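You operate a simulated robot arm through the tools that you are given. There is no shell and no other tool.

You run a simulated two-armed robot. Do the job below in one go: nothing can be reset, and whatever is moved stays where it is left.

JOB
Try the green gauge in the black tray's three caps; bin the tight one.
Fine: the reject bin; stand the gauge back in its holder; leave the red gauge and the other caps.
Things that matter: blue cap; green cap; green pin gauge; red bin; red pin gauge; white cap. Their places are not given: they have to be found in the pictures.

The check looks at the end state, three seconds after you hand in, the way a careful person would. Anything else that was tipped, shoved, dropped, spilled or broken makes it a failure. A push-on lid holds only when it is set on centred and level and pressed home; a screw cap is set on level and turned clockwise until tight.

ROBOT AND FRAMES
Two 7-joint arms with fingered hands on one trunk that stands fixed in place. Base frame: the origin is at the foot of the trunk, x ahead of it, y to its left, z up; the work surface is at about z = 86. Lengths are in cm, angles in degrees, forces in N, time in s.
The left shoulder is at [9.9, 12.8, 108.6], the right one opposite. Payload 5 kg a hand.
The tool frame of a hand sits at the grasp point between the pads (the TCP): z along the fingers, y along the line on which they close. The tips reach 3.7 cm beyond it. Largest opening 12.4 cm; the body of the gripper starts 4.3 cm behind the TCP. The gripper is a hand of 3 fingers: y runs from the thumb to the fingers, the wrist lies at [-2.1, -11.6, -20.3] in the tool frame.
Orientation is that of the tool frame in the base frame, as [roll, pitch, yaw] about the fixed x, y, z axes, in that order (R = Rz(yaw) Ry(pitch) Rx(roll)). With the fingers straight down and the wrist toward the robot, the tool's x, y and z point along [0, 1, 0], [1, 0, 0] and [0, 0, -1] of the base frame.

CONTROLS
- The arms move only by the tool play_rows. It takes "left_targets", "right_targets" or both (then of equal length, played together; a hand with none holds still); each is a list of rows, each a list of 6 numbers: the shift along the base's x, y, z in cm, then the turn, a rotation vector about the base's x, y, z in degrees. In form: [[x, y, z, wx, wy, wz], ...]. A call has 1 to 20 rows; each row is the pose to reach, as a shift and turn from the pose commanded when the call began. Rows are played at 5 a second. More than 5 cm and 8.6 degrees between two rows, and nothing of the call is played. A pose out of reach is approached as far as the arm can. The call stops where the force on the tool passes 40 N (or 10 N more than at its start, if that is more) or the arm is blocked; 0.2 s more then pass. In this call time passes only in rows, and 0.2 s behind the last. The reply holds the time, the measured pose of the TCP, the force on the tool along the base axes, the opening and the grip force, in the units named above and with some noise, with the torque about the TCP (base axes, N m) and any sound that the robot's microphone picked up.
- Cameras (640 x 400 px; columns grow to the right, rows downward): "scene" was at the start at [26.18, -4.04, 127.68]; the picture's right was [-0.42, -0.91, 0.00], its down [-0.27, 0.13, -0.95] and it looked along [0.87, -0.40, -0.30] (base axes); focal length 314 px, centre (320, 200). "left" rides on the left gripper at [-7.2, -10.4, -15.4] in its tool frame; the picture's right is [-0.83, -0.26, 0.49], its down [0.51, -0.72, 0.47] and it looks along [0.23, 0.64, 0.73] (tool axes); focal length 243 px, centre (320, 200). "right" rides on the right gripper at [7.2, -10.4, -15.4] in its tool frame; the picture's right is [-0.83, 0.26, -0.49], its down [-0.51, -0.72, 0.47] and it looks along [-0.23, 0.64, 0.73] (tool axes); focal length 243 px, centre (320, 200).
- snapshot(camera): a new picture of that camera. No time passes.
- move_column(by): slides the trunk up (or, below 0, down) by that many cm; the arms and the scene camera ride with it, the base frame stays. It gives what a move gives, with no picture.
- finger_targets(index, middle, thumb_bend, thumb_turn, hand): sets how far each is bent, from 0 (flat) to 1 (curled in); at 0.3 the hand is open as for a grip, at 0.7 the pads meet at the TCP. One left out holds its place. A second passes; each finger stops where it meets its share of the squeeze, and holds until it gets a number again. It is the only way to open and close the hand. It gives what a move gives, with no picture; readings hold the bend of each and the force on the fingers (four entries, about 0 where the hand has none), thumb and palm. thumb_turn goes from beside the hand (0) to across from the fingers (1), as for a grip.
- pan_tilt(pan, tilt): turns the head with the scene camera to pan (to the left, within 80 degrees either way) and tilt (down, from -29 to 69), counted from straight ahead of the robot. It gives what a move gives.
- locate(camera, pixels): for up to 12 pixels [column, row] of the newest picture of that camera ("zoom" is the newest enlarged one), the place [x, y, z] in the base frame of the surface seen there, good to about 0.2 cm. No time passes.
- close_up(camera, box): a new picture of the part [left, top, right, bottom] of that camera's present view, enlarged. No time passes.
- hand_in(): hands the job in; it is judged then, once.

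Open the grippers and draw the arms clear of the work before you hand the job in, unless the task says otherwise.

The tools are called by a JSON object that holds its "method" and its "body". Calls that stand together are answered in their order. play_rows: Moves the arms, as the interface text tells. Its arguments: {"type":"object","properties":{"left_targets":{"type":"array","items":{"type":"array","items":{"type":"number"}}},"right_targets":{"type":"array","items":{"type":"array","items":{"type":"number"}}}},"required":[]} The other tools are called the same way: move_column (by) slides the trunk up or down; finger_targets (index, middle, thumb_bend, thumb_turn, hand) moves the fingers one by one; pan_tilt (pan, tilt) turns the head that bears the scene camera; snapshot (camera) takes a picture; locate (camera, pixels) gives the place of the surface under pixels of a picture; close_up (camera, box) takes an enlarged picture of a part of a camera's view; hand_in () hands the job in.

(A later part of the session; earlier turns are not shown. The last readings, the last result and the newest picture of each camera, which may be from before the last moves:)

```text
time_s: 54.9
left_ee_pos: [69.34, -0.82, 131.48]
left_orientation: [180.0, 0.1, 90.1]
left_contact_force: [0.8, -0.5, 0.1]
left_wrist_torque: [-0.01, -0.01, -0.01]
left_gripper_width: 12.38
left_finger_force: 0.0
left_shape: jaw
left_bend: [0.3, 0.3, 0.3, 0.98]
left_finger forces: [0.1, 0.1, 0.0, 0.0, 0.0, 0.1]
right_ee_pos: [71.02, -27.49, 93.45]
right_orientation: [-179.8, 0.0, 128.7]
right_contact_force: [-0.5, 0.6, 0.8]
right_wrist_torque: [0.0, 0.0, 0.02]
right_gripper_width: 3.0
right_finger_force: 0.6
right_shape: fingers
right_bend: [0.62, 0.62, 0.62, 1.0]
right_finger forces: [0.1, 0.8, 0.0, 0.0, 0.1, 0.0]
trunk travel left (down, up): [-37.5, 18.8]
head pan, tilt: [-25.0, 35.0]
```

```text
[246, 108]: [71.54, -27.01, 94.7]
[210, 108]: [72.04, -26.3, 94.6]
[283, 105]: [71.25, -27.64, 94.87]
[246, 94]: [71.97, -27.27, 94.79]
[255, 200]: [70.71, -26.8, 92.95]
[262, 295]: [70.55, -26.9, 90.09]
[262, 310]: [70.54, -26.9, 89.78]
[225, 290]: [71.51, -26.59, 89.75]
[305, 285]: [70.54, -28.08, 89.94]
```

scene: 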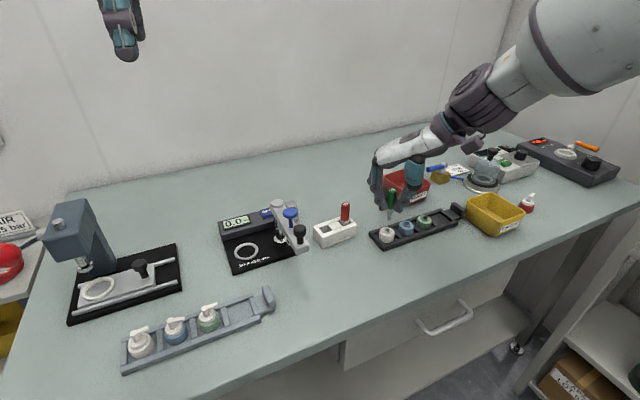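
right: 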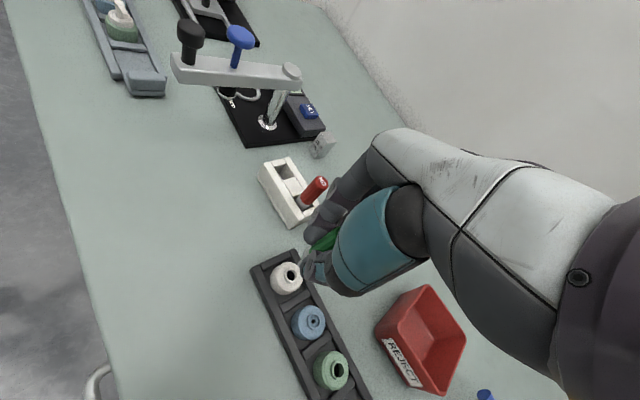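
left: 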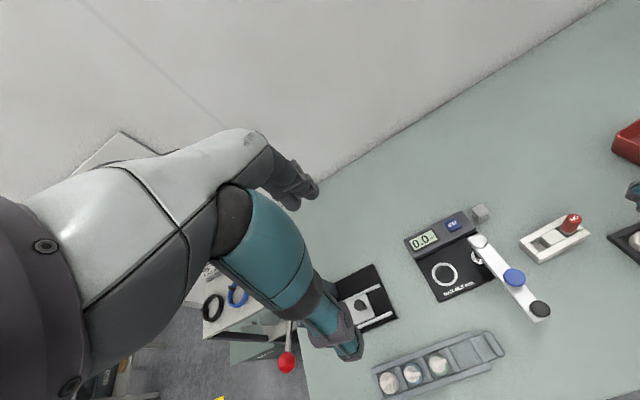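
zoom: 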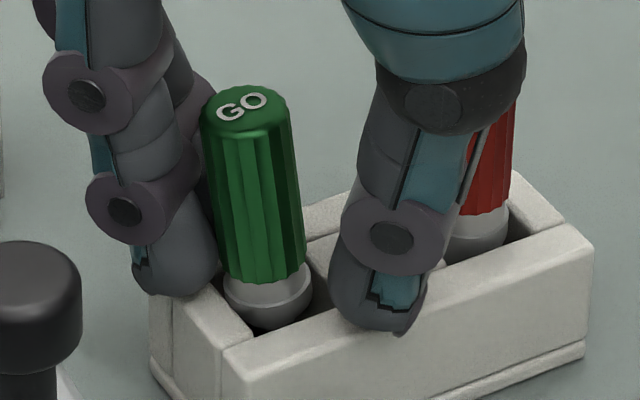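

The top is at 94.7, so it is fully down, only leaning on the middle finger. I open slightly more; the pocket keeps it from falling out.

{"method": "finger_targets", "body": {"hand": "right", "index": 0.58, "middle": 0.58, "thumb_bend": 0.6}}

{"method": "close_up", "body": {"camera": "scene", "box": [310, 200, 350, 240]}}

```text
time_s: 55.9
left_ee_pos: [69.29, -0.69, 131.43]
left_orientation: [180.0, 0.0, 90.1]
left_contact_force: [-0.6, 0.4, -0.3]
left_wrist_torque: [0.0, -0.03, -0.02]
left_gripper_width: 12.36
left_finger_force: 0.0
left_shape: jaw
left_bend: [0.3, 0.3, 0.3, 0.98]
left_finger forces: [0.0, 0.0, 0.0, 0.0, 0.1, 0.1]
right_ee_pos: [71.05, -27.38, 93.47]
right_orientation: [-180.0, 0.0, 128.8]
right_contact_force: [0.4, -0.2, 0.3]
right_wrist_torque: [-0.02, 0.0, 0.0]
right_gripper_width: 4.07
right_finger_force: 0.1
right_shape: fingers
right_bend: [0.57, 0.57, 0.6, 1.0]
right_finger forces: [0.0, 0.0, 0.1, 0.0, 0.0, 0.0]
trunk travel left (down, up): [-37.5, 18.8]
head pan, tilt: [-25.0, 35.0]
```

```text
10.00 times, centred on (330, 220) of scene
```

zoom: 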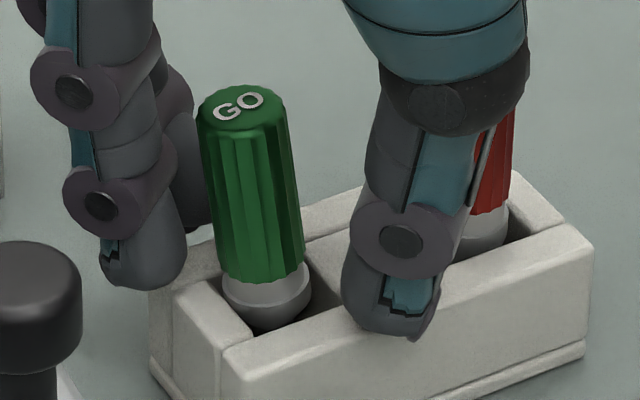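

The gauge now leans ~6° by itself, untouched: the stronger thumb dragged it on release. I re-grip with the balanced targets (0.71/0.738) that held it upright before, and will then release in small balanced steps.

{"method": "finger_targets", "body": {"hand": "right", "index": 0.69, "middle": 0.69, "thumb_bend": 0.7}}

{"method": "close_up", "body": {"camera": "scene", "box": [310, 200, 350, 240]}}

```text
time_s: 56.9
left_ee_pos: [69.37, -0.83, 131.48]
left_orientation: [-180.0, 0.1, 90.2]
left_contact_force: [-1.4, 0.9, -0.7]
left_wrist_torque: [0.03, 0.02, -0.03]
left_gripper_width: 12.34
left_finger_force: 0.1
left_shape: jaw
left_bend: [0.3, 0.3, 0.3, 0.98]
left_finger forces: [0.0, 0.1, 0.1, 0.0, 0.1, 0.0]
right_ee_pos: [71.01, -27.36, 93.54]
right_orientation: [-179.9, -0.1, 128.7]
right_contact_force: [-0.2, 0.0, 0.7]
right_wrist_torque: [0.03, 0.02, -0.01]
right_gripper_width: 1.91
right_finger_force: 4.8
right_shape: fingers
right_bend: [0.65, 0.68, 0.67, 1.0]
right_finger forces: [3.9, 0.8, 0.0, 0.1, 4.7, 0.1]
trunk travel left (down, up): [-37.5, 18.8]
head pan, tilt: [-25.0, 35.0]
```

```text
10.00 times, centred on (330, 220) of scene
```

zoom: 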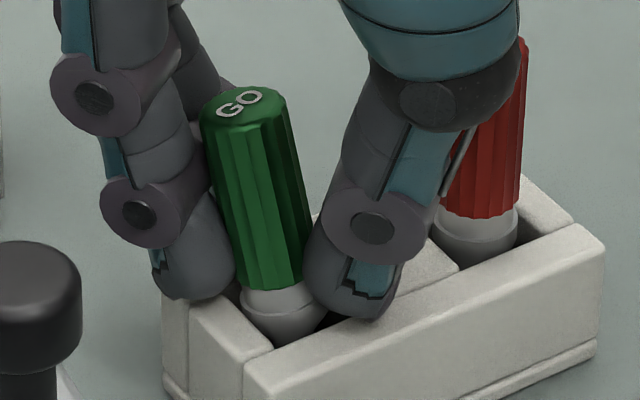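

The index side pushed the leaning gauge and the holder itself shifted about 0.3 cm. I release at once and reassess.

{"method": "finger_targets", "body": {"hand": "right", "index": 0.58, "middle": 0.58, "thumb_bend": 0.58}}

{"method": "close_up", "body": {"camera": "scene", "box": [310, 195, 374, 245]}}

{"method": "locate", "body": {"camera": "zoom", "pixels": [[195, 140], [210, 230], [215, 290], [430, 90], [180, 310], [455, 215], [120, 250], [190, 345]]}}

{"method": "close_up", "body": {"camera": "left", "box": [500, 185, 628, 265]}}

```text
time_s: 57.9
left_ee_pos: [69.32, -0.75, 131.45]
left_orientation: [-180.0, 0.0, 90.1]
left_contact_force: [1.1, 0.4, -0.4]
left_wrist_torque: [0.01, 0.0, 0.01]
left_gripper_width: 12.35
left_finger_force: 0.0
left_shape: jaw
left_bend: [0.3, 0.3, 0.3, 0.98]
left_finger forces: [0.1, 0.1, 0.1, 0.1, 0.1, 0.1]
right_ee_pos: [70.98, -27.5, 93.55]
right_orientation: [-179.9, 0.0, 128.7]
right_contact_force: [-0.8, 0.6, 0.1]
right_wrist_torque: [-0.01, -0.02, 0.0]
right_gripper_width: 4.51
right_finger_force: 0.0
right_shape: fingers
right_bend: [0.57, 0.57, 0.57, 1.0]
right_finger forces: [0.0, 0.0, 0.1, 0.0, 0.1, 0.0]
trunk travel left (down, up): [-37.5, 18.8]
head pan, tilt: [-25.0, 35.0]
```

```text
8.00 times, centred on (342, 220) of scene
```

zoom: 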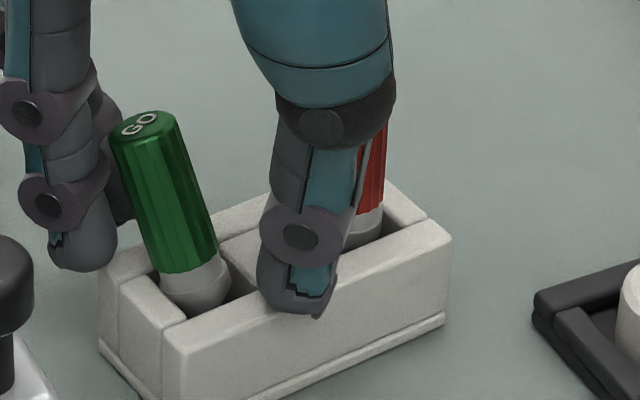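

```text
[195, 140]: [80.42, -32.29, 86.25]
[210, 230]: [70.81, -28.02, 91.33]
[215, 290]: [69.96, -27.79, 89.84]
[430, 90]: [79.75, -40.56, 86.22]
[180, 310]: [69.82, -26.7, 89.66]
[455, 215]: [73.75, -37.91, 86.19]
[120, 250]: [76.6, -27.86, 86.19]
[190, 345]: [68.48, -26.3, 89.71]
```

```text
5.00 times, centred on (564, 225) of left
```

zoom: 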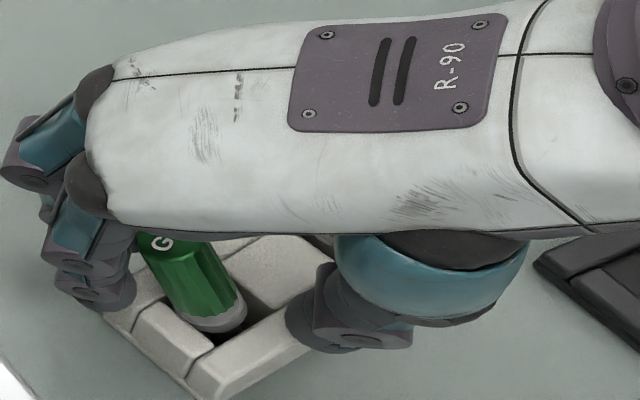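

The gauge now leans about 20° toward the fingers in its loose pocket; red is still upright. I locate its top and collar and the holder corners to plan a proper re-grip.

{"method": "close_up", "body": {"camera": "scene", "box": [308, 203, 348, 248]}}

{"method": "locate", "body": {"camera": "scene", "pixels": [[320, 210], [328, 232]]}}

```text
8.89 times, centred on (328, 226) of scene
```

zoom: 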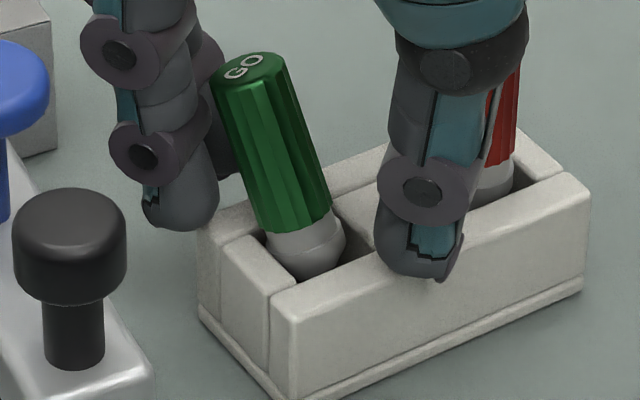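

```text
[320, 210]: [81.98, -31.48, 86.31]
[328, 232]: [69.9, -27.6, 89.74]
```

{"method": "locate", "body": {"camera": "zoom", "pixels": [[247, 68], [215, 80], [280, 62], [270, 150], [305, 250], [270, 235], [340, 235], [290, 335], [200, 235], [590, 200], [165, 215], [420, 265]]}}

{"method": "snapshot", "body": {"camera": "scene"}}

```text
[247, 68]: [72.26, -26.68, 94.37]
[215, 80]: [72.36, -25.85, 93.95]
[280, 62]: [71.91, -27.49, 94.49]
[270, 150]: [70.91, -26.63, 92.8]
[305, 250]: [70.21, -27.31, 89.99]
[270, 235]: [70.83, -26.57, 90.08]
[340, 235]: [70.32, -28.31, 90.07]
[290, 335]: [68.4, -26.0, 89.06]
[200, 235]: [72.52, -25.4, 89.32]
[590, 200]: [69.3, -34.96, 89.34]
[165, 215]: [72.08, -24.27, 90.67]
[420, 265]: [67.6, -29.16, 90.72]
```

```text
taken
```

scene: 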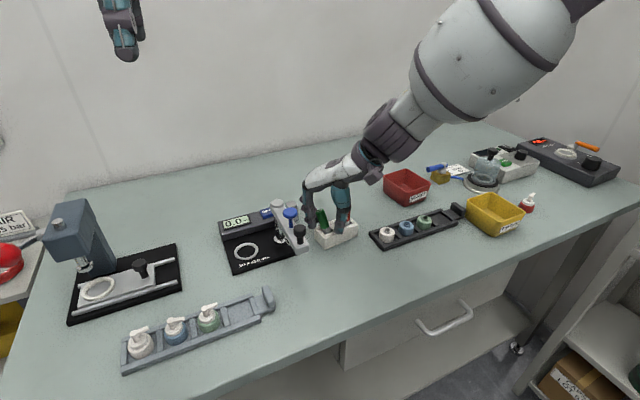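

The lean is purely in the closing plane; at pad height the gauge centre is near (71.3,-27.35). I shift the hand there (+0.3,+0.15) and close gently, equal on both sides, so the holder is not pushed.

{"method": "play_rows", "body": {"right_targets": [[0.15, 0.08, 0, 0, 0, 0], [0.3, 0.15, 0, 0, 0, 0], [0.3, 0.15, 0, 0, 0, 0]]}}

{"method": "finger_targets", "body": {"hand": "right", "index": 0.65, "middle": 0.65, "thumb_bend": 0.65}}

{"method": "close_up", "body": {"camera": "scene", "box": [308, 203, 348, 248]}}

```text
time_s: 58.7
left_ee_pos: [69.3, -0.71, 131.43]
left_orientation: [180.0, -0.1, 90.1]
left_contact_force: [0.6, 0.4, 0.3]
left_wrist_torque: [-0.02, -0.01, 0.02]
left_gripper_width: 12.35
left_finger_force: 0.1
left_shape: jaw
left_bend: [0.3, 0.3, 0.3, 0.98]
left_finger forces: [0.1, 0.1, 0.0, 0.1, 0.1, 0.0]
right_ee_pos: [71.48, -27.37, 93.52]
right_orientation: [-179.9, 0.0, 128.8]
right_contact_force: [0.9, 1.0, -1.0]
right_wrist_torque: [-0.01, 0.02, 0.02]
right_gripper_width: 4.51
right_finger_force: 0.1
right_shape: fingers
right_bend: [0.57, 0.57, 0.57, 1.0]
right_finger forces: [0.1, 0.1, 0.0, 0.0, 0.1, 0.1]
trunk travel left (down, up): [-37.5, 18.8]
head pan, tilt: [-25.0, 35.0]
```

```text
time_s: 59.7
left_ee_pos: [69.27, -0.58, 131.48]
left_orientation: [179.9, 0.1, 90.2]
left_contact_force: [-1.1, -0.2, -0.6]
left_wrist_torque: [-0.01, -0.03, 0.0]
left_gripper_width: 12.36
left_finger_force: 0.1
left_shape: jaw
left_bend: [0.3, 0.3, 0.3, 0.98]
left_finger forces: [0.1, 0.0, 0.1, 0.1, 0.0, 0.0]
right_ee_pos: [71.37, -27.37, 93.48]
right_orientation: [-179.9, 0.0, 128.6]
right_contact_force: [0.3, -0.5, -0.3]
right_wrist_torque: [-0.02, 0.01, 0.02]
right_gripper_width: 2.38
right_finger_force: 0.3
right_shape: fingers
right_bend: [0.64, 0.65, 0.64, 1.0]
right_finger forces: [0.5, 0.0, 0.1, 0.0, 0.5, 0.1]
trunk travel left (down, up): [-37.5, 18.8]
head pan, tilt: [-25.0, 35.0]
```

```text
8.89 times, centred on (328, 226) of scene
```

zoom: 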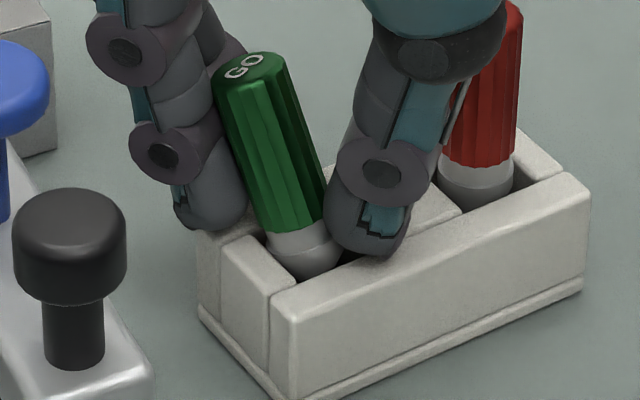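

Index and thumb touch (0.5 N each), middle not: the gauge is a bit to the index side. I reopen slightly, shift (-0.12,+0.16), and close again.

{"method": "finger_targets", "body": {"hand": "right", "index": 0.62, "middle": 0.62, "thumb_bend": 0.62}}

{"method": "play_rows", "body": {"right_targets": [[-0.12, 0.16, 0, 0, 0, 0], [-0.12, 0.16, 0, 0, 0, 0]]}}

{"method": "finger_targets", "body": {"hand": "right", "index": 0.67, "middle": 0.67, "thumb_bend": 0.67}}

{"method": "close_up", "body": {"camera": "scene", "box": [308, 203, 348, 248]}}

```text
time_s: 60.7
left_ee_pos: [69.33, -0.72, 131.42]
left_orientation: [179.9, 0.0, 90.2]
left_contact_force: [0.5, -0.2, -0.3]
left_wrist_torque: [0.02, -0.01, -0.02]
left_gripper_width: 12.35
left_finger_force: 0.1
left_shape: jaw
left_bend: [0.3, 0.3, 0.3, 0.98]
left_finger forces: [0.1, 0.0, 0.1, 0.0, 0.0, 0.0]
right_ee_pos: [71.39, -27.4, 93.66]
right_orientation: [-179.9, 0.0, 128.7]
right_contact_force: [0.3, -0.4, 0.4]
right_wrist_torque: [0.0, -0.02, -0.01]
right_gripper_width: 2.99
right_finger_force: 0.1
right_shape: fingers
right_bend: [0.62, 0.62, 0.62, 1.0]
right_finger forces: [0.0, 0.1, 0.0, 0.1, 0.0, 0.1]
trunk travel left (down, up): [-37.5, 18.8]
head pan, tilt: [-25.0, 35.0]
```

```text
time_s: 61.3
left_ee_pos: [69.37, -0.75, 131.46]
left_orientation: [180.0, 0.0, 89.9]
left_contact_force: [0.0, -0.4, 0.3]
left_wrist_torque: [0.02, -0.02, 0.03]
left_gripper_width: 12.37
left_finger_force: 0.1
left_shape: jaw
left_bend: [0.3, 0.3, 0.3, 0.98]
left_finger forces: [0.0, 0.1, 0.0, 0.0, 0.0, 0.0]
right_ee_pos: [71.16, -27.16, 93.59]
right_orientation: [-179.9, 0.0, 128.6]
right_contact_force: [0.8, 0.4, 0.1]
right_wrist_torque: [-0.01, 0.01, 0.01]
right_gripper_width: 3.01
right_finger_force: 0.1
right_shape: fingers
right_bend: [0.62, 0.62, 0.62, 1.0]
right_finger forces: [0.0, 0.1, 0.0, 0.0, 0.0, 0.0]
trunk travel left (down, up): [-37.5, 18.8]
head pan, tilt: [-25.0, 35.0]
```

```text
time_s: 62.3
left_ee_pos: [69.31, -0.72, 131.42]
left_orientation: [179.9, 0.0, 90.1]
left_contact_force: [-0.6, -0.7, 0.2]
left_wrist_torque: [-0.02, -0.02, -0.03]
left_gripper_width: 12.37
left_finger_force: 0.0
left_shape: jaw
left_bend: [0.3, 0.3, 0.3, 0.98]
left_finger forces: [0.1, 0.0, 0.1, 0.0, 0.0, 0.0]
right_ee_pos: [71.14, -27.14, 93.57]
right_orientation: [-179.9, -0.1, 128.7]
right_contact_force: [0.1, 0.1, 0.8]
right_wrist_torque: [-0.01, 0.03, -0.03]
right_gripper_width: 2.1
right_finger_force: 1.9
right_shape: fingers
right_bend: [0.66, 0.67, 0.65, 1.0]
right_finger forces: [1.4, 0.1, 0.0, 0.0, 1.9, 0.1]
trunk travel left (down, up): [-37.5, 18.8]
head pan, tilt: [-25.0, 35.0]
```

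```text
8.89 times, centred on (328, 226) of scene
```

zoom: 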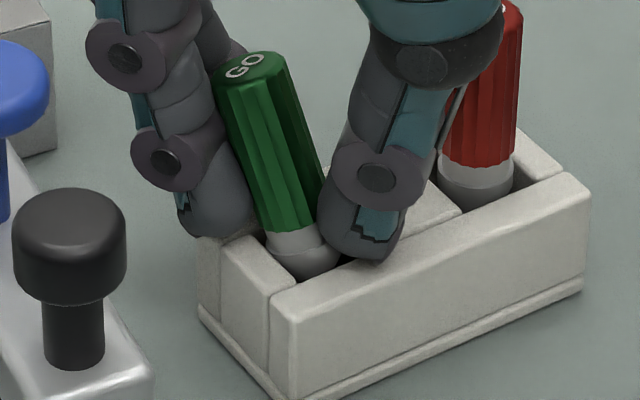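

Still index only. One more small shift (-0.16,+0.2) toward the index side and re-close.

{"method": "finger_targets", "body": {"hand": "right", "index": 0.61, "middle": 0.61, "thumb_bend": 0.61}}

{"method": "play_rows", "body": {"right_targets": [[-0.16, 0.2, 0, 0, 0, 0], [-0.16, 0.2, 0, 0, 0, 0]]}}

{"method": "finger_targets", "body": {"hand": "right", "index": 0.67, "middle": 0.67, "thumb_bend": 0.67}}

{"method": "close_up", "body": {"camera": "scene", "box": [308, 203, 348, 248]}}

{"method": "close_up", "body": {"camera": "left", "box": [500, 185, 628, 265]}}

```text
time_s: 63.3
left_ee_pos: [69.4, -0.75, 131.5]
left_orientation: [179.9, 0.1, 90.1]
left_contact_force: [0.7, 0.1, 0.1]
left_wrist_torque: [0.01, -0.01, -0.02]
left_gripper_width: 12.37
left_finger_force: 0.2
left_shape: jaw
left_bend: [0.3, 0.3, 0.3, 0.98]
left_finger forces: [0.0, 0.0, 0.1, 0.0, 0.1, 0.1]
right_ee_pos: [71.28, -27.07, 93.55]
right_orientation: [-179.9, 0.0, 128.8]
right_contact_force: [0.0, -0.8, -1.4]
right_wrist_torque: [-0.01, -0.02, -0.02]
right_gripper_width: 3.33
right_finger_force: 0.0
right_shape: fingers
right_bend: [0.61, 0.61, 0.61, 1.0]
right_finger forces: [0.0, 0.0, 0.1, 0.0, 0.0, 0.0]
trunk travel left (down, up): [-37.5, 18.8]
head pan, tilt: [-25.0, 35.0]
```

```text
time_s: 63.9
left_ee_pos: [69.33, -0.7, 131.42]
left_orientation: [179.9, 0.0, 90.1]
left_contact_force: [0.6, 0.9, -0.4]
left_wrist_torque: [0.0, 0.01, -0.03]
left_gripper_width: 12.36
left_finger_force: 0.0
left_shape: jaw
left_bend: [0.3, 0.3, 0.3, 0.98]
left_finger forces: [0.1, 0.1, 0.0, 0.0, 0.0, 0.0]
right_ee_pos: [70.94, -27.05, 93.66]
right_orientation: [-179.9, -0.1, 128.8]
right_contact_force: [-0.3, 0.0, -0.9]
right_wrist_torque: [-0.02, -0.02, 0.02]
right_gripper_width: 3.31
right_finger_force: 0.1
right_shape: fingers
right_bend: [0.61, 0.61, 0.61, 1.0]
right_finger forces: [0.1, 0.0, 0.0, 0.0, 0.0, 0.1]
trunk travel left (down, up): [-37.5, 18.8]
head pan, tilt: [-25.0, 35.0]
```

```text
time_s: 64.9
left_ee_pos: [69.25, -0.71, 131.51]
left_orientation: [-180.0, 0.0, 90.0]
left_contact_force: [-0.4, -0.2, -0.5]
left_wrist_torque: [-0.01, 0.0, 0.02]
left_gripper_width: 12.38
left_finger_force: 0.0
left_shape: jaw
left_bend: [0.3, 0.3, 0.3, 0.98]
left_finger forces: [0.0, 0.2, 0.1, 0.1, 0.1, 0.0]
right_ee_pos: [71.01, -26.99, 93.53]
right_orientation: [-179.9, 0.0, 128.8]
right_contact_force: [-0.7, -0.2, 0.4]
right_wrist_torque: [-0.01, -0.01, 0.01]
right_gripper_width: 2.0
right_finger_force: 1.5
right_shape: fingers
right_bend: [0.66, 0.66, 0.65, 1.0]
right_finger forces: [0.7, 1.0, 0.0, 0.1, 1.8, 0.1]
trunk travel left (down, up): [-37.5, 18.8]
head pan, tilt: [-25.0, 35.0]
```

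```text
8.89 times, centred on (328, 226) of scene
```

zoom: 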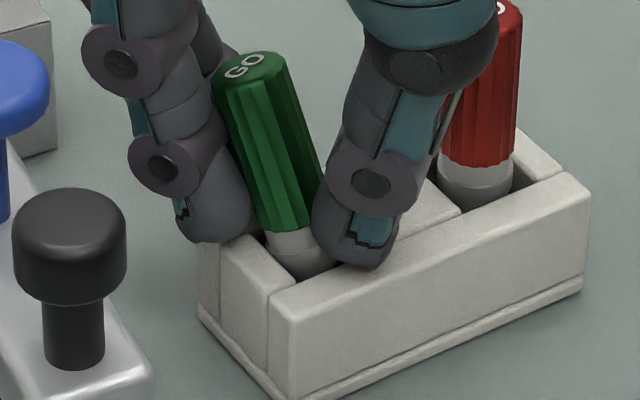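

```text
5.00 times, centred on (564, 225) of left
```

zoom: 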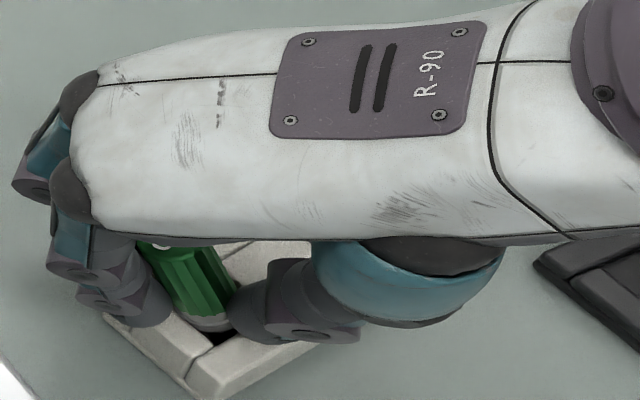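

Balanced contact now (0.7/1.0/1.8 N). I tighten moderately, then lift in small steps.

{"method": "finger_targets", "body": {"hand": "right", "index": 0.7, "middle": 0.7, "thumb_bend": 0.7}}

{"method": "close_up", "body": {"camera": "scene", "box": [308, 203, 348, 248]}}

```text
time_s: 65.9
left_ee_pos: [69.41, -0.75, 131.48]
left_orientation: [-179.9, 0.0, 90.1]
left_contact_force: [-0.4, 0.2, 0.4]
left_wrist_torque: [0.01, 0.0, -0.04]
left_gripper_width: 12.36
left_finger_force: 0.1
left_shape: jaw
left_bend: [0.3, 0.3, 0.3, 0.98]
left_finger forces: [0.0, 0.0, 0.1, 0.0, 0.1, 0.0]
right_ee_pos: [71.05, -26.91, 93.56]
right_orientation: [-179.9, 0.1, 128.8]
right_contact_force: [0.0, -0.6, 0.2]
right_wrist_torque: [0.0, 0.0, -0.01]
right_gripper_width: 1.72
right_finger_force: 5.2
right_shape: fingers
right_bend: [0.68, 0.68, 0.66, 1.0]
right_finger forces: [2.0, 3.3, 0.0, 0.2, 5.1, 0.0]
trunk travel left (down, up): [-37.5, 18.8]
head pan, tilt: [-25.0, 35.0]
```

```text
8.89 times, centred on (328, 226) of scene
```

zoom: 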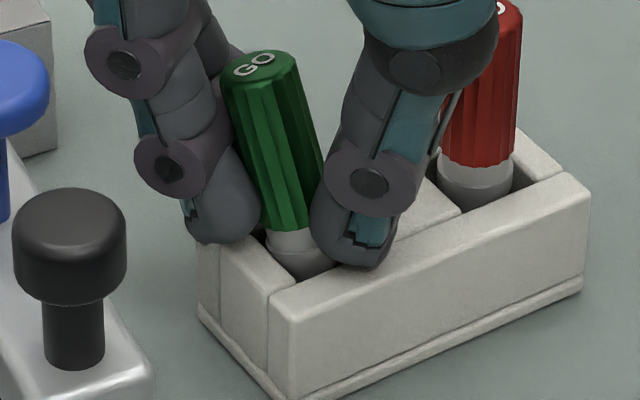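

The squeeze is righting it and the holder stayed put. I lift slowly 4 cm clear of the pocket.

{"method": "play_rows", "body": {"right_targets": [[0, 0, 0.4, 0, 0, 0], [0, 0, 0.8, 0, 0, 0], [0, 0, 1.3, 0, 0, 0], [0, 0, 2, 0, 0, 0], [0, 0, 3, 0, 0, 0], [0, 0, 4.2, 0, 0, 0], [0, 0, 4.2, 0, 0, 0]]}}

{"method": "close_up", "body": {"camera": "scene", "box": [300, 190, 364, 246]}}

{"method": "close_up", "body": {"camera": "left", "box": [500, 185, 628, 265]}}

```text
time_s: 67.5
left_ee_pos: [69.39, -0.74, 131.55]
left_orientation: [-180.0, 0.0, 90.2]
left_contact_force: [0.0, -0.8, 1.1]
left_wrist_torque: [0.0, 0.01, -0.03]
left_gripper_width: 12.36
left_finger_force: 0.1
left_shape: jaw
left_bend: [0.3, 0.3, 0.3, 0.98]
left_finger forces: [0.1, 0.0, 0.0, 0.0, 0.0, 0.1]
right_ee_pos: [71.02, -26.83, 97.7]
right_orientation: [-179.9, 0.0, 128.8]
right_contact_force: [0.6, 0.1, -1.5]
right_wrist_torque: [0.02, -0.01, 0.01]
right_gripper_width: 1.68
right_finger_force: 5.1
right_shape: fingers
right_bend: [0.68, 0.68, 0.66, 1.0]
right_finger forces: [1.9, 3.2, 0.0, 0.0, 4.6, 0.0]
trunk travel left (down, up): [-37.5, 18.8]
head pan, tilt: [-25.0, 35.0]
```

```text
7.14 times, centred on (332, 218) of scene
```

zoom: 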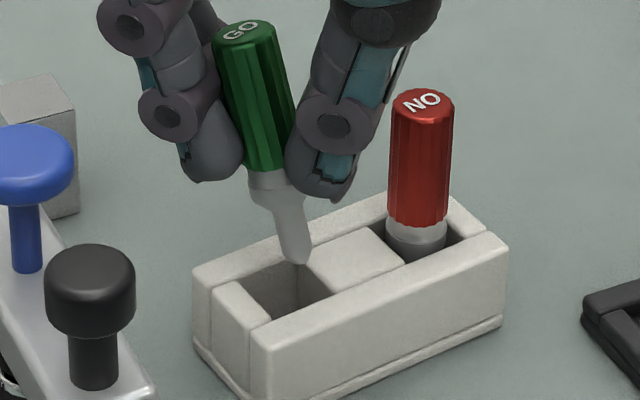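

```text
5.00 times, centred on (564, 225) of left
```

zoom: 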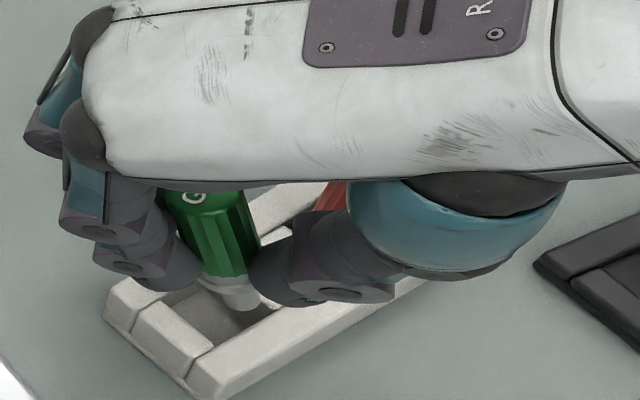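

The gauge is out, leaning about 14° toward the fingers. I locate the pin and the pocket edges, planning to right it by letting the pocket edge push the pin while the hand moves toward the thumb side.

{"method": "close_up", "body": {"camera": "scene", "box": [312, 208, 352, 248]}}

{"method": "locate", "body": {"camera": "zoom", "pixels": [[258, 200], [268, 240], [275, 262], [190, 300], [240, 345], [250, 262], [285, 255], [215, 360], [130, 275], [325, 320], [350, 300], [300, 300]]}}

```text
10.00 times, centred on (332, 228) of scene
```

zoom: 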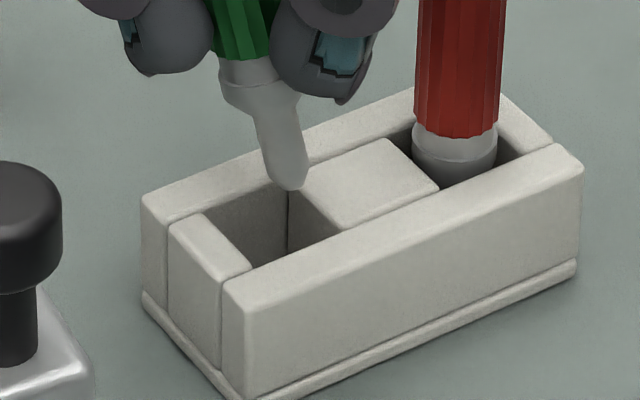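

```text
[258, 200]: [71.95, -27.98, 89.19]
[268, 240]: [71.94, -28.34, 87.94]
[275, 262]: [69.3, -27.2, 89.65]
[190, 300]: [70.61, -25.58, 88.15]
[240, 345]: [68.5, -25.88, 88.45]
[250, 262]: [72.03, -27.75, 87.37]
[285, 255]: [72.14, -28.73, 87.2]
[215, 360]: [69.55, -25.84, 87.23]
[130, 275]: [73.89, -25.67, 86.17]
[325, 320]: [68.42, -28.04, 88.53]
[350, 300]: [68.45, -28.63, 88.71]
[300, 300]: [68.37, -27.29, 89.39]
```

{"method": "locate", "body": {"camera": "zoom", "pixels": [[222, 240], [205, 218], [248, 265], [310, 190], [342, 225], [328, 208], [262, 268], [330, 238], [240, 193], [200, 207], [285, 170], [275, 140]]}}

{"method": "locate", "body": {"camera": "zoom", "pixels": [[280, 160], [290, 184], [262, 115], [300, 150], [245, 85], [235, 300], [148, 200], [577, 160], [510, 100]]}}

```text
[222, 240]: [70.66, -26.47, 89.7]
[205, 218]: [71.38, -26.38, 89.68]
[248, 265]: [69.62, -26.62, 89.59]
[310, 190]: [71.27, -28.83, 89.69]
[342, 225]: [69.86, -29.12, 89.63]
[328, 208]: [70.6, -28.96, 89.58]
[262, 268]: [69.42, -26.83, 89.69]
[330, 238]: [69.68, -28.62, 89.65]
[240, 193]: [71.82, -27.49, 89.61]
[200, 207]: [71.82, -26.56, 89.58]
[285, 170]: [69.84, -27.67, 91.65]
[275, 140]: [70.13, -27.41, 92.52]
```

```text
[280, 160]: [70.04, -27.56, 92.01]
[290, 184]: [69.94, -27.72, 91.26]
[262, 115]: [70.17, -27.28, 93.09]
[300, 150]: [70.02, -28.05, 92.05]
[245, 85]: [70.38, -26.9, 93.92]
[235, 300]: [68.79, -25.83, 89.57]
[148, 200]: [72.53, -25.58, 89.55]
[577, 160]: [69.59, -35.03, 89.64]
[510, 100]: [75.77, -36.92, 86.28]
```

Holder top is z 89.65, the pocket spans x 69.55–71.7, y -28.75 to -26.55 (centre about (70.65,-27.65)). I lower 2.4 cm so only the pin end enters the pocket.

{"method": "play_rows", "body": {"right_targets": [[0.1, 0.05, -0.8, 0, 0, 0], [0.1, 0.05, -1.6, 0, 0, 0], [0.1, 0.05, -2.4, 0, 0, 0], [0.1, 0.05, -2.4, 0, 0, 0]]}}

{"method": "close_up", "body": {"camera": "scene", "box": [312, 203, 352, 248]}}

```text
time_s: 68.5
left_ee_pos: [69.37, -0.71, 131.47]
left_orientation: [-179.9, 0.0, 90.1]
left_contact_force: [-1.0, 0.8, 0.4]
left_wrist_torque: [0.0, 0.0, 0.0]
left_gripper_width: 12.39
left_finger_force: 0.0
left_shape: jaw
left_bend: [0.3, 0.3, 0.3, 0.98]
left_finger forces: [0.0, 0.0, 0.1, 0.0, 0.1, 0.0]
right_ee_pos: [71.21, -26.86, 95.46]
right_orientation: [-180.0, 0.0, 128.8]
right_contact_force: [-0.4, 0.7, -0.5]
right_wrist_torque: [0.0, -0.03, -0.02]
right_gripper_width: 1.72
right_finger_force: 4.5
right_shape: fingers
right_bend: [0.68, 0.68, 0.66, 1.0]
right_finger forces: [2.0, 3.2, 0.1, 0.0, 4.7, 0.0]
trunk travel left (down, up): [-37.5, 18.8]
head pan, tilt: [-25.0, 35.0]
```

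```text
8.89 times, centred on (332, 226) of scene
```

zoom: 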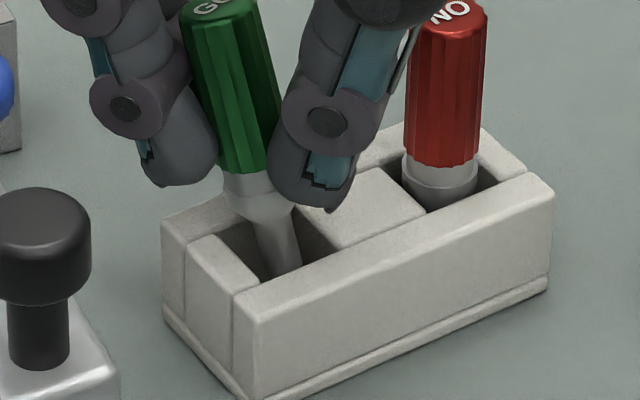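

The pin is in the pocket. I move the hand toward the thumb side, first 0.7 cm.

{"method": "play_rows", "body": {"right_targets": [[-0.2, -0.15, 0, 0, 0, 0], [-0.4, -0.3, 0, 0, 0, 0], [-0.55, -0.45, 0, 0, 0, 0], [-0.55, -0.45, 0, 0, 0, 0]]}}

{"method": "close_up", "body": {"camera": "scene", "box": [312, 203, 352, 248]}}

```text
time_s: 69.5
left_ee_pos: [69.33, -0.69, 131.51]
left_orientation: [-179.9, 0.1, 90.0]
left_contact_force: [-0.2, 0.3, -0.5]
left_wrist_torque: [0.03, -0.01, 0.0]
left_gripper_width: 12.36
left_finger_force: 0.1
left_shape: jaw
left_bend: [0.3, 0.3, 0.3, 0.98]
left_finger forces: [0.0, 0.0, 0.1, 0.1, 0.1, 0.0]
right_ee_pos: [70.62, -27.32, 95.41]
right_orientation: [-179.9, -0.1, 128.8]
right_contact_force: [1.0, 0.2, -0.8]
right_wrist_torque: [0.0, -0.03, -0.03]
right_gripper_width: 1.63
right_finger_force: 4.5
right_shape: fingers
right_bend: [0.68, 0.68, 0.66, 1.0]
right_finger forces: [2.1, 3.3, 0.0, 0.1, 3.8, 0.0]
trunk travel left (down, up): [-37.5, 18.8]
head pan, tilt: [-25.0, 35.0]
```

```text
8.89 times, centred on (332, 226) of scene
```

zoom: 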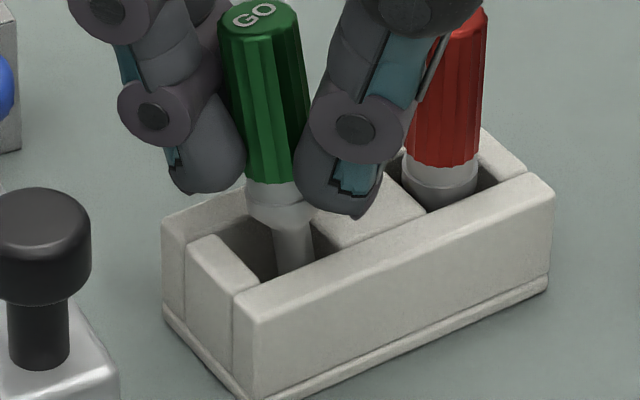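

It is righting (lean now ~8°) and the holder has not moved. I continue 0.45 cm more.

{"method": "play_rows", "body": {"right_targets": [[-0.18, -0.14, 0, 0, 0, 0], [-0.36, -0.29, 0, 0, 0, 0], [-0.36, -0.29, 0, 0, 0, 0]]}}

{"method": "close_up", "body": {"camera": "scene", "box": [312, 203, 352, 248]}}

```text
time_s: 70.3
left_ee_pos: [69.39, -0.7, 131.43]
left_orientation: [180.0, 0.1, 90.0]
left_contact_force: [0.0, 0.4, 0.2]
left_wrist_torque: [0.02, -0.01, 0.0]
left_gripper_width: 12.36
left_finger_force: 0.0
left_shape: jaw
left_bend: [0.3, 0.3, 0.3, 0.98]
left_finger forces: [0.1, 0.0, 0.1, 0.0, 0.0, 0.0]
right_ee_pos: [70.13, -27.71, 95.33]
right_orientation: [-179.9, 0.0, 128.8]
right_contact_force: [2.1, -0.4, -0.4]
right_wrist_torque: [0.01, -0.12, 0.02]
right_gripper_width: 1.62
right_finger_force: 4.8
right_shape: fingers
right_bend: [0.68, 0.68, 0.67, 1.0]
right_finger forces: [2.3, 3.4, 0.1, 0.1, 3.7, 0.0]
trunk travel left (down, up): [-37.5, 18.8]
head pan, tilt: [-25.0, 35.0]
```

```text
8.89 times, centred on (332, 226) of scene
```

zoom: 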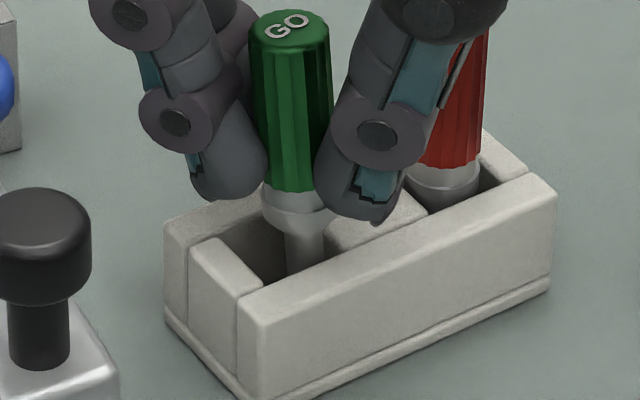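

Lean is down to ~4° but the holder is starting to feel it, so I stop pushing and take out the rest by tilting the hand 4.4°, which also swings the pin back toward the pocket centre.

{"method": "play_rows", "body": {"right_targets": [[0.05, 0.05, 0, 0.9, -1.2, 0], [0.1, 0.1, 0, 1.8, -2.4, 0], [0.15, 0.1, 0, 2.6, -3.5, 0], [0.15, 0.1, 0, 2.6, -3.5, 0]]}}

{"method": "close_up", "body": {"camera": "scene", "box": [312, 203, 352, 248]}}

{"method": "close_up", "body": {"camera": "left", "box": [500, 185, 628, 265]}}

{"method": "close_up", "body": {"camera": "right", "box": [270, 210, 366, 290]}}

```text
time_s: 71.3
left_ee_pos: [69.31, -0.74, 131.48]
left_orientation: [180.0, 0.0, 90.1]
left_contact_force: [-0.1, 0.5, 0.5]
left_wrist_torque: [0.02, 0.0, 0.01]
left_gripper_width: 12.38
left_finger_force: 0.1
left_shape: jaw
left_bend: [0.3, 0.3, 0.3, 0.98]
left_finger forces: [0.0, 0.0, 0.0, 0.0, 0.0, 0.0]
right_ee_pos: [70.39, -27.61, 95.49]
right_orientation: [175.7, 0.2, 128.7]
right_contact_force: [-0.2, -0.2, -1.6]
right_wrist_torque: [0.02, -0.01, -0.01]
right_gripper_width: 1.62
right_finger_force: 4.7
right_shape: fingers
right_bend: [0.68, 0.68, 0.67, 1.0]
right_finger forces: [2.2, 3.2, 0.0, 0.0, 4.4, 0.0]
trunk travel left (down, up): [-37.5, 18.8]
head pan, tilt: [-25.0, 35.0]
```

```text
8.89 times, centred on (332, 226) of scene
```

zoom: 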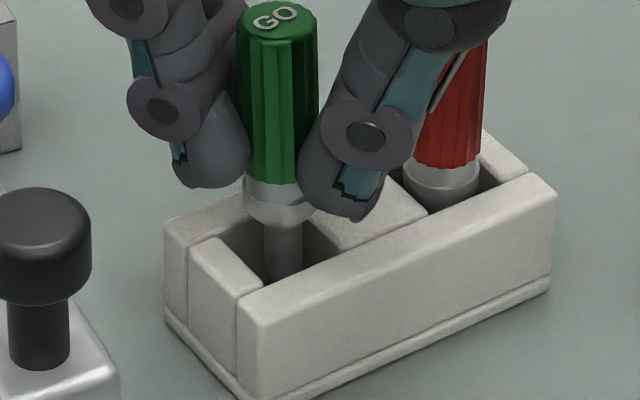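

```text
5.00 times, centred on (564, 225) of left
```

zoom: 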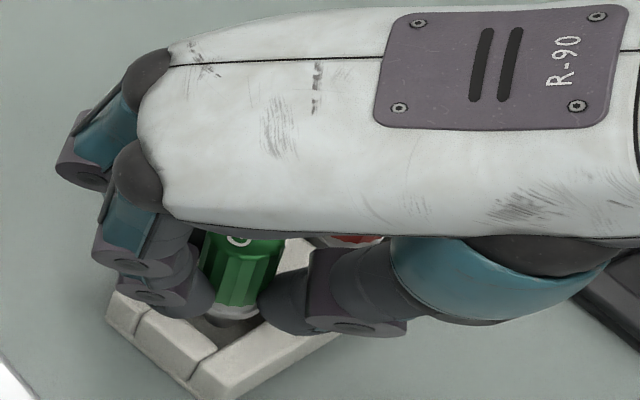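

```text
5.00 times, centred on (318, 250) of right
```

zoom: 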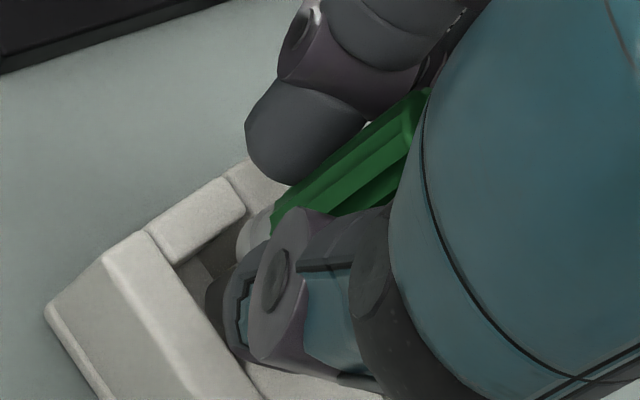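

Nearly vertical. I check the tilt numerically along the handle and pin, and the pocket edges.

{"method": "close_up", "body": {"camera": "scene", "box": [312, 203, 352, 248]}}

{"method": "locate", "body": {"camera": "zoom", "pixels": [[276, 55], [277, 100], [278, 160], [279, 208], [284, 240], [284, 262], [242, 275], [355, 225], [330, 235], [275, 275], [276, 18], [222, 255]]}}

```text
8.89 times, centred on (332, 226) of scene
```

zoom: 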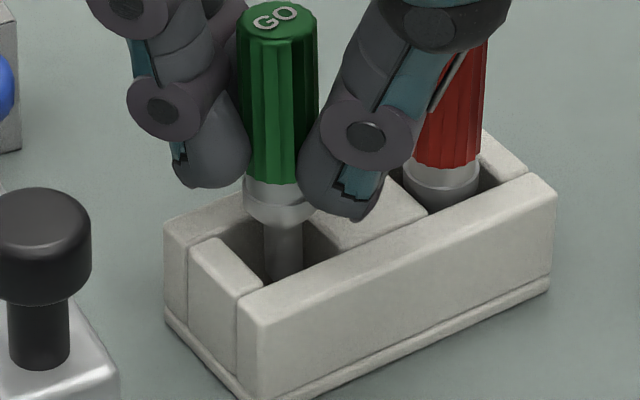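

```text
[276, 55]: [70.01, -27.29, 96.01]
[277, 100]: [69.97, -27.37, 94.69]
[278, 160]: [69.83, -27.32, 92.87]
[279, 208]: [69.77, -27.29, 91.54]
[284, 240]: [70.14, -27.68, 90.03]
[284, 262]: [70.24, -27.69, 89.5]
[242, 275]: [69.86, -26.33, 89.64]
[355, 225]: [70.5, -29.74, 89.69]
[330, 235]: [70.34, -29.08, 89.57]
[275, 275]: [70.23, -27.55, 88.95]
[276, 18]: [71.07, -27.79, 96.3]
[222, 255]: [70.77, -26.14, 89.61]
```

The handle still leans about 3° toward +x; the pin is already centred in the pocket opening. I rotate 2.8° more while shifting the hand (-0.28,+0.04) so the pin stays in place.

{"method": "play_rows", "body": {"right_targets": [[-0.14, 0.02, 0, 0.2, -1.4, 0], [-0.28, 0.04, 0, 0.4, -2.8, 0], [-0.28, 0.04, 0, 0.4, -2.8, 0]]}}

{"method": "close_up", "body": {"camera": "scene", "box": [312, 203, 352, 248]}}

{"method": "locate", "body": {"camera": "zoom", "pixels": [[276, 55], [277, 100], [278, 160], [279, 208], [284, 240], [284, 262], [275, 80], [277, 130], [279, 185], [276, 18]]}}

```text
time_s: 72.1
left_ee_pos: [69.4, -0.77, 131.48]
left_orientation: [179.9, -0.1, 90.1]
left_contact_force: [-0.3, 0.6, 0.1]
left_wrist_torque: [-0.07, -0.03, 0.02]
left_gripper_width: 12.35
left_finger_force: 0.1
left_shape: jaw
left_bend: [0.3, 0.3, 0.3, 0.98]
left_finger forces: [0.0, 0.0, 0.1, 0.0, 0.0, 0.0]
right_ee_pos: [70.1, -27.58, 95.22]
right_orientation: [173.3, 1.6, 128.8]
right_contact_force: [0.0, -0.2, -1.0]
right_wrist_torque: [0.01, -0.02, -0.04]
right_gripper_width: 1.61
right_finger_force: 5.3
right_shape: fingers
right_bend: [0.68, 0.68, 0.67, 1.0]
right_finger forces: [2.1, 3.1, 0.0, 0.0, 4.4, 0.0]
trunk travel left (down, up): [-37.5, 18.8]
head pan, tilt: [-25.0, 35.0]
```

```text
8.89 times, centred on (332, 226) of scene
```

zoom: 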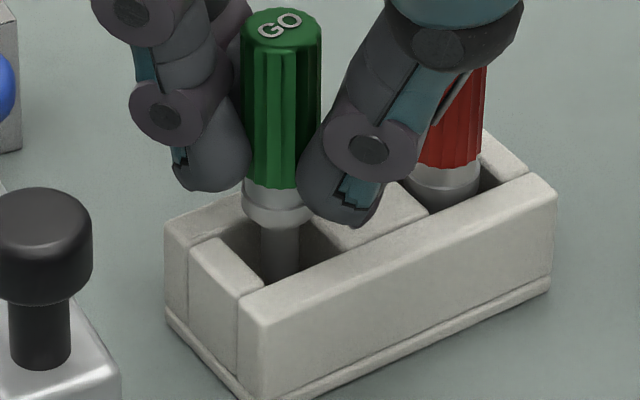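

```text
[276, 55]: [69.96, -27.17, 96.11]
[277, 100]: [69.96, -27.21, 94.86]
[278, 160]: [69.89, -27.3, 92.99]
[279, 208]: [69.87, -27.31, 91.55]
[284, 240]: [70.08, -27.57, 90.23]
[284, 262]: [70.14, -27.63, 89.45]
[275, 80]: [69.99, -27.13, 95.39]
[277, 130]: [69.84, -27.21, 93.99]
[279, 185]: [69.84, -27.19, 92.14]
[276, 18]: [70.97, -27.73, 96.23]
```

Tilt is now within ~2° and the pin is centred. Before lowering the last 1.65 cm I check the clearance of the thumb and finger tips above the holder top.

{"method": "locate", "body": {"camera": "zoom", "pixels": [[345, 222], [325, 212], [355, 215], [205, 187], [180, 170], [310, 195], [372, 150], [165, 115]]}}

{"method": "close_up", "body": {"camera": "right", "box": [270, 210, 366, 290]}}

```text
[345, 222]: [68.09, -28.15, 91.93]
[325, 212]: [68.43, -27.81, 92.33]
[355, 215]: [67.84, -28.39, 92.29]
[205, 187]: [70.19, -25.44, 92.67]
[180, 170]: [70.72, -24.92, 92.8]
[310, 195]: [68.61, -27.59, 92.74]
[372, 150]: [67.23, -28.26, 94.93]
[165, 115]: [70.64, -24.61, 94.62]
```

```text
5.00 times, centred on (318, 250) of right
```

zoom: 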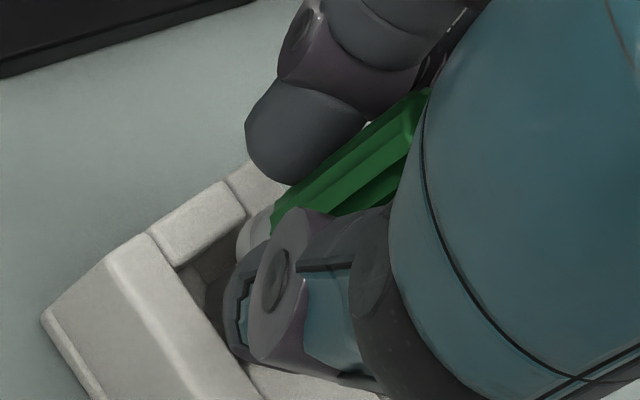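

The thumb tip is at z≈91.8, leaving ~0.5 cm when seated. I lower 1.4 cm in small steps.

{"method": "play_rows", "body": {"right_targets": [[0.03, 0, -0.35, 0, 0, 0], [0.05, 0, -0.7, 0, 0, 0], [0.05, 0, -1.0, 0, 0, 0], [0.05, 0, -1.25, 0, 0, 0], [0.05, 0, -1.4, 0, 0, 0], [0.05, 0, -1.4, 0, 0, 0]]}}

{"method": "close_up", "body": {"camera": "scene", "box": [312, 203, 352, 248]}}

```text
time_s: 73.5
left_ee_pos: [69.22, -0.72, 131.36]
left_orientation: [-179.9, -0.1, 90.0]
left_contact_force: [0.4, -0.9, 0.0]
left_wrist_torque: [0.01, -0.04, -0.02]
left_gripper_width: 12.36
left_finger_force: 0.0
left_shape: jaw
left_bend: [0.3, 0.3, 0.3, 0.98]
left_finger forces: [0.1, 0.1, 0.0, 0.1, 0.0, 0.1]
right_ee_pos: [70.19, -27.52, 93.9]
right_orientation: [173.3, 1.6, 128.7]
right_contact_force: [0.9, -0.2, -1.6]
right_wrist_torque: [0.03, -0.01, -0.01]
right_gripper_width: 1.59
right_finger_force: 4.8
right_shape: fingers
right_bend: [0.68, 0.68, 0.67, 1.0]
right_finger forces: [2.2, 3.0, 0.0, 0.0, 4.4, 0.0]
trunk travel left (down, up): [-37.5, 18.8]
head pan, tilt: [-25.0, 35.0]
```

```text
8.89 times, centred on (332, 226) of scene
```

zoom: 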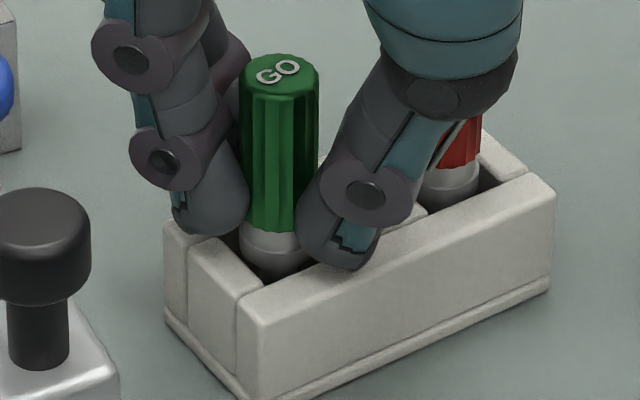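

No force yet. I step down 0.1 cm at a time until first contact.

{"method": "play_rows", "body": {"right_targets": [[0, 0, -0.1, 0, 0, 0], [0, 0, -0.1, 0, 0, 0]]}}

{"method": "play_rows", "body": {"right_targets": [[0, 0, -0.1, 0, 0, 0], [0, 0, -0.1, 0, 0, 0]]}}

{"method": "close_up", "body": {"camera": "scene", "box": [312, 203, 352, 248]}}

{"method": "locate", "body": {"camera": "zoom", "pixels": [[280, 80], [265, 80], [295, 80], [278, 130], [276, 200]]}}

```text
time_s: 74.1
left_ee_pos: [69.31, -0.74, 131.47]
left_orientation: [-180.0, -0.1, 90.1]
left_contact_force: [0.1, -1.6, 0.2]
left_wrist_torque: [-0.01, -0.03, -0.03]
left_gripper_width: 12.36
left_finger_force: 0.1
left_shape: jaw
left_bend: [0.3, 0.3, 0.3, 0.98]
left_finger forces: [0.0, 0.1, 0.0, 0.0, 0.0, 0.0]
right_ee_pos: [70.2, -27.5, 93.87]
right_orientation: [173.2, 1.6, 128.7]
right_contact_force: [0.3, -0.2, -0.7]
right_wrist_torque: [0.01, -0.01, -0.04]
right_gripper_width: 1.62
right_finger_force: 4.9
right_shape: fingers
right_bend: [0.68, 0.68, 0.67, 1.0]
right_finger forces: [2.2, 3.1, 0.1, 0.0, 4.4, 0.0]
trunk travel left (down, up): [-37.5, 18.8]
head pan, tilt: [-25.0, 35.0]
```

```text
time_s: 74.7
left_ee_pos: [69.32, -0.64, 131.31]
left_orientation: [-180.0, 0.0, 90.2]
left_contact_force: [-0.6, -0.1, 0.2]
left_wrist_torque: [0.0, 0.0, 0.04]
left_gripper_width: 12.37
left_finger_force: 0.1
left_shape: jaw
left_bend: [0.3, 0.3, 0.3, 0.98]
left_finger forces: [0.0, 0.0, 0.0, 0.0, 0.0, 0.0]
right_ee_pos: [70.25, -27.47, 93.76]
right_orientation: [173.3, 1.6, 128.7]
right_contact_force: [-0.7, -0.3, -0.8]
right_wrist_torque: [0.01, 0.03, -0.01]
right_gripper_width: 1.6
right_finger_force: 5.1
right_shape: fingers
right_bend: [0.68, 0.68, 0.67, 1.0]
right_finger forces: [2.1, 3.2, 0.1, 0.0, 4.4, 0.1]
trunk travel left (down, up): [-37.5, 18.8]
head pan, tilt: [-25.0, 35.0]
```

```text
8.89 times, centred on (332, 226) of scene
```

zoom: 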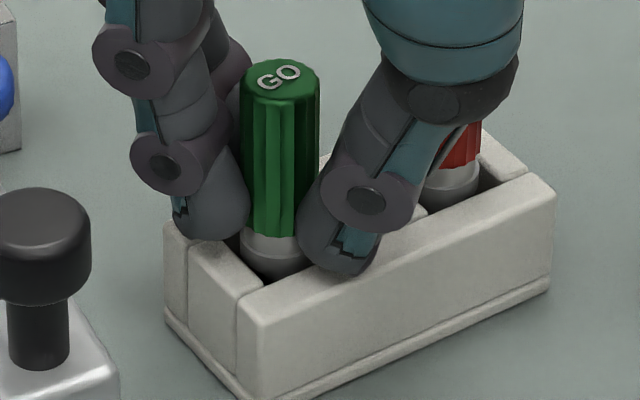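

```text
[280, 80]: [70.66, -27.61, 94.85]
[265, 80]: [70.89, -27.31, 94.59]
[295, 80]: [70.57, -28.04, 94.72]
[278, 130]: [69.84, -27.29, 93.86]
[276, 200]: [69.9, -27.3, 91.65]
```

Top reads ~94.7, nearly at the original 94.6. Two more 0.1 cm steps.

{"method": "play_rows", "body": {"right_targets": [[0, 0, -0.1, 0, 0, 0], [0, 0, -0.1, 0, 0, 0]]}}

{"method": "play_rows", "body": {"right_targets": [[0, 0, -0.07, 0, 0, 0], [0, 0, -0.07, 0, 0, 0]]}}

```text
time_s: 75.3
left_ee_pos: [69.34, -0.76, 131.56]
left_orientation: [-180.0, 0.0, 90.1]
left_contact_force: [0.0, -0.4, -0.1]
left_wrist_torque: [-0.01, -0.03, -0.01]
left_gripper_width: 12.36
left_finger_force: 0.0
left_shape: jaw
left_bend: [0.3, 0.3, 0.3, 0.98]
left_finger forces: [0.0, 0.1, 0.1, 0.0, 0.0, 0.0]
right_ee_pos: [70.22, -27.61, 93.82]
right_orientation: [173.3, 1.6, 128.7]
right_contact_force: [0.4, -0.6, 2.4]
right_wrist_torque: [0.02, -0.02, -0.05]
right_gripper_width: 1.59
right_finger_force: 5.1
right_shape: fingers
right_bend: [0.68, 0.68, 0.67, 1.0]
right_finger forces: [2.2, 3.3, 0.1, 0.1, 4.7, 0.0]
trunk travel left (down, up): [-37.5, 18.8]
head pan, tilt: [-25.0, 35.0]
```

```text
time_s: 75.9
left_ee_pos: [69.29, -0.58, 131.49]
left_orientation: [180.0, 0.1, 90.1]
left_contact_force: [0.5, 1.0, 0.3]
left_wrist_torque: [0.0, 0.04, 0.01]
left_gripper_width: 12.36
left_finger_force: 0.0
left_shape: jaw
left_bend: [0.3, 0.3, 0.3, 0.98]
left_finger forces: [0.0, 0.1, 0.0, 0.1, 0.1, 0.1]
right_ee_pos: [70.14, -27.63, 93.78]
right_orientation: [173.3, 1.6, 128.6]
right_contact_force: [0.3, -0.5, 6.0]
right_wrist_torque: [-0.01, -0.02, -0.01]
right_gripper_width: 1.61
right_finger_force: 5.9
right_shape: fingers
right_bend: [0.68, 0.68, 0.67, 1.0]
right_finger forces: [2.3, 3.8, 0.0, 0.0, 5.5, 0.1]
trunk travel left (down, up): [-37.5, 18.8]
head pan, tilt: [-25.0, 35.0]
```

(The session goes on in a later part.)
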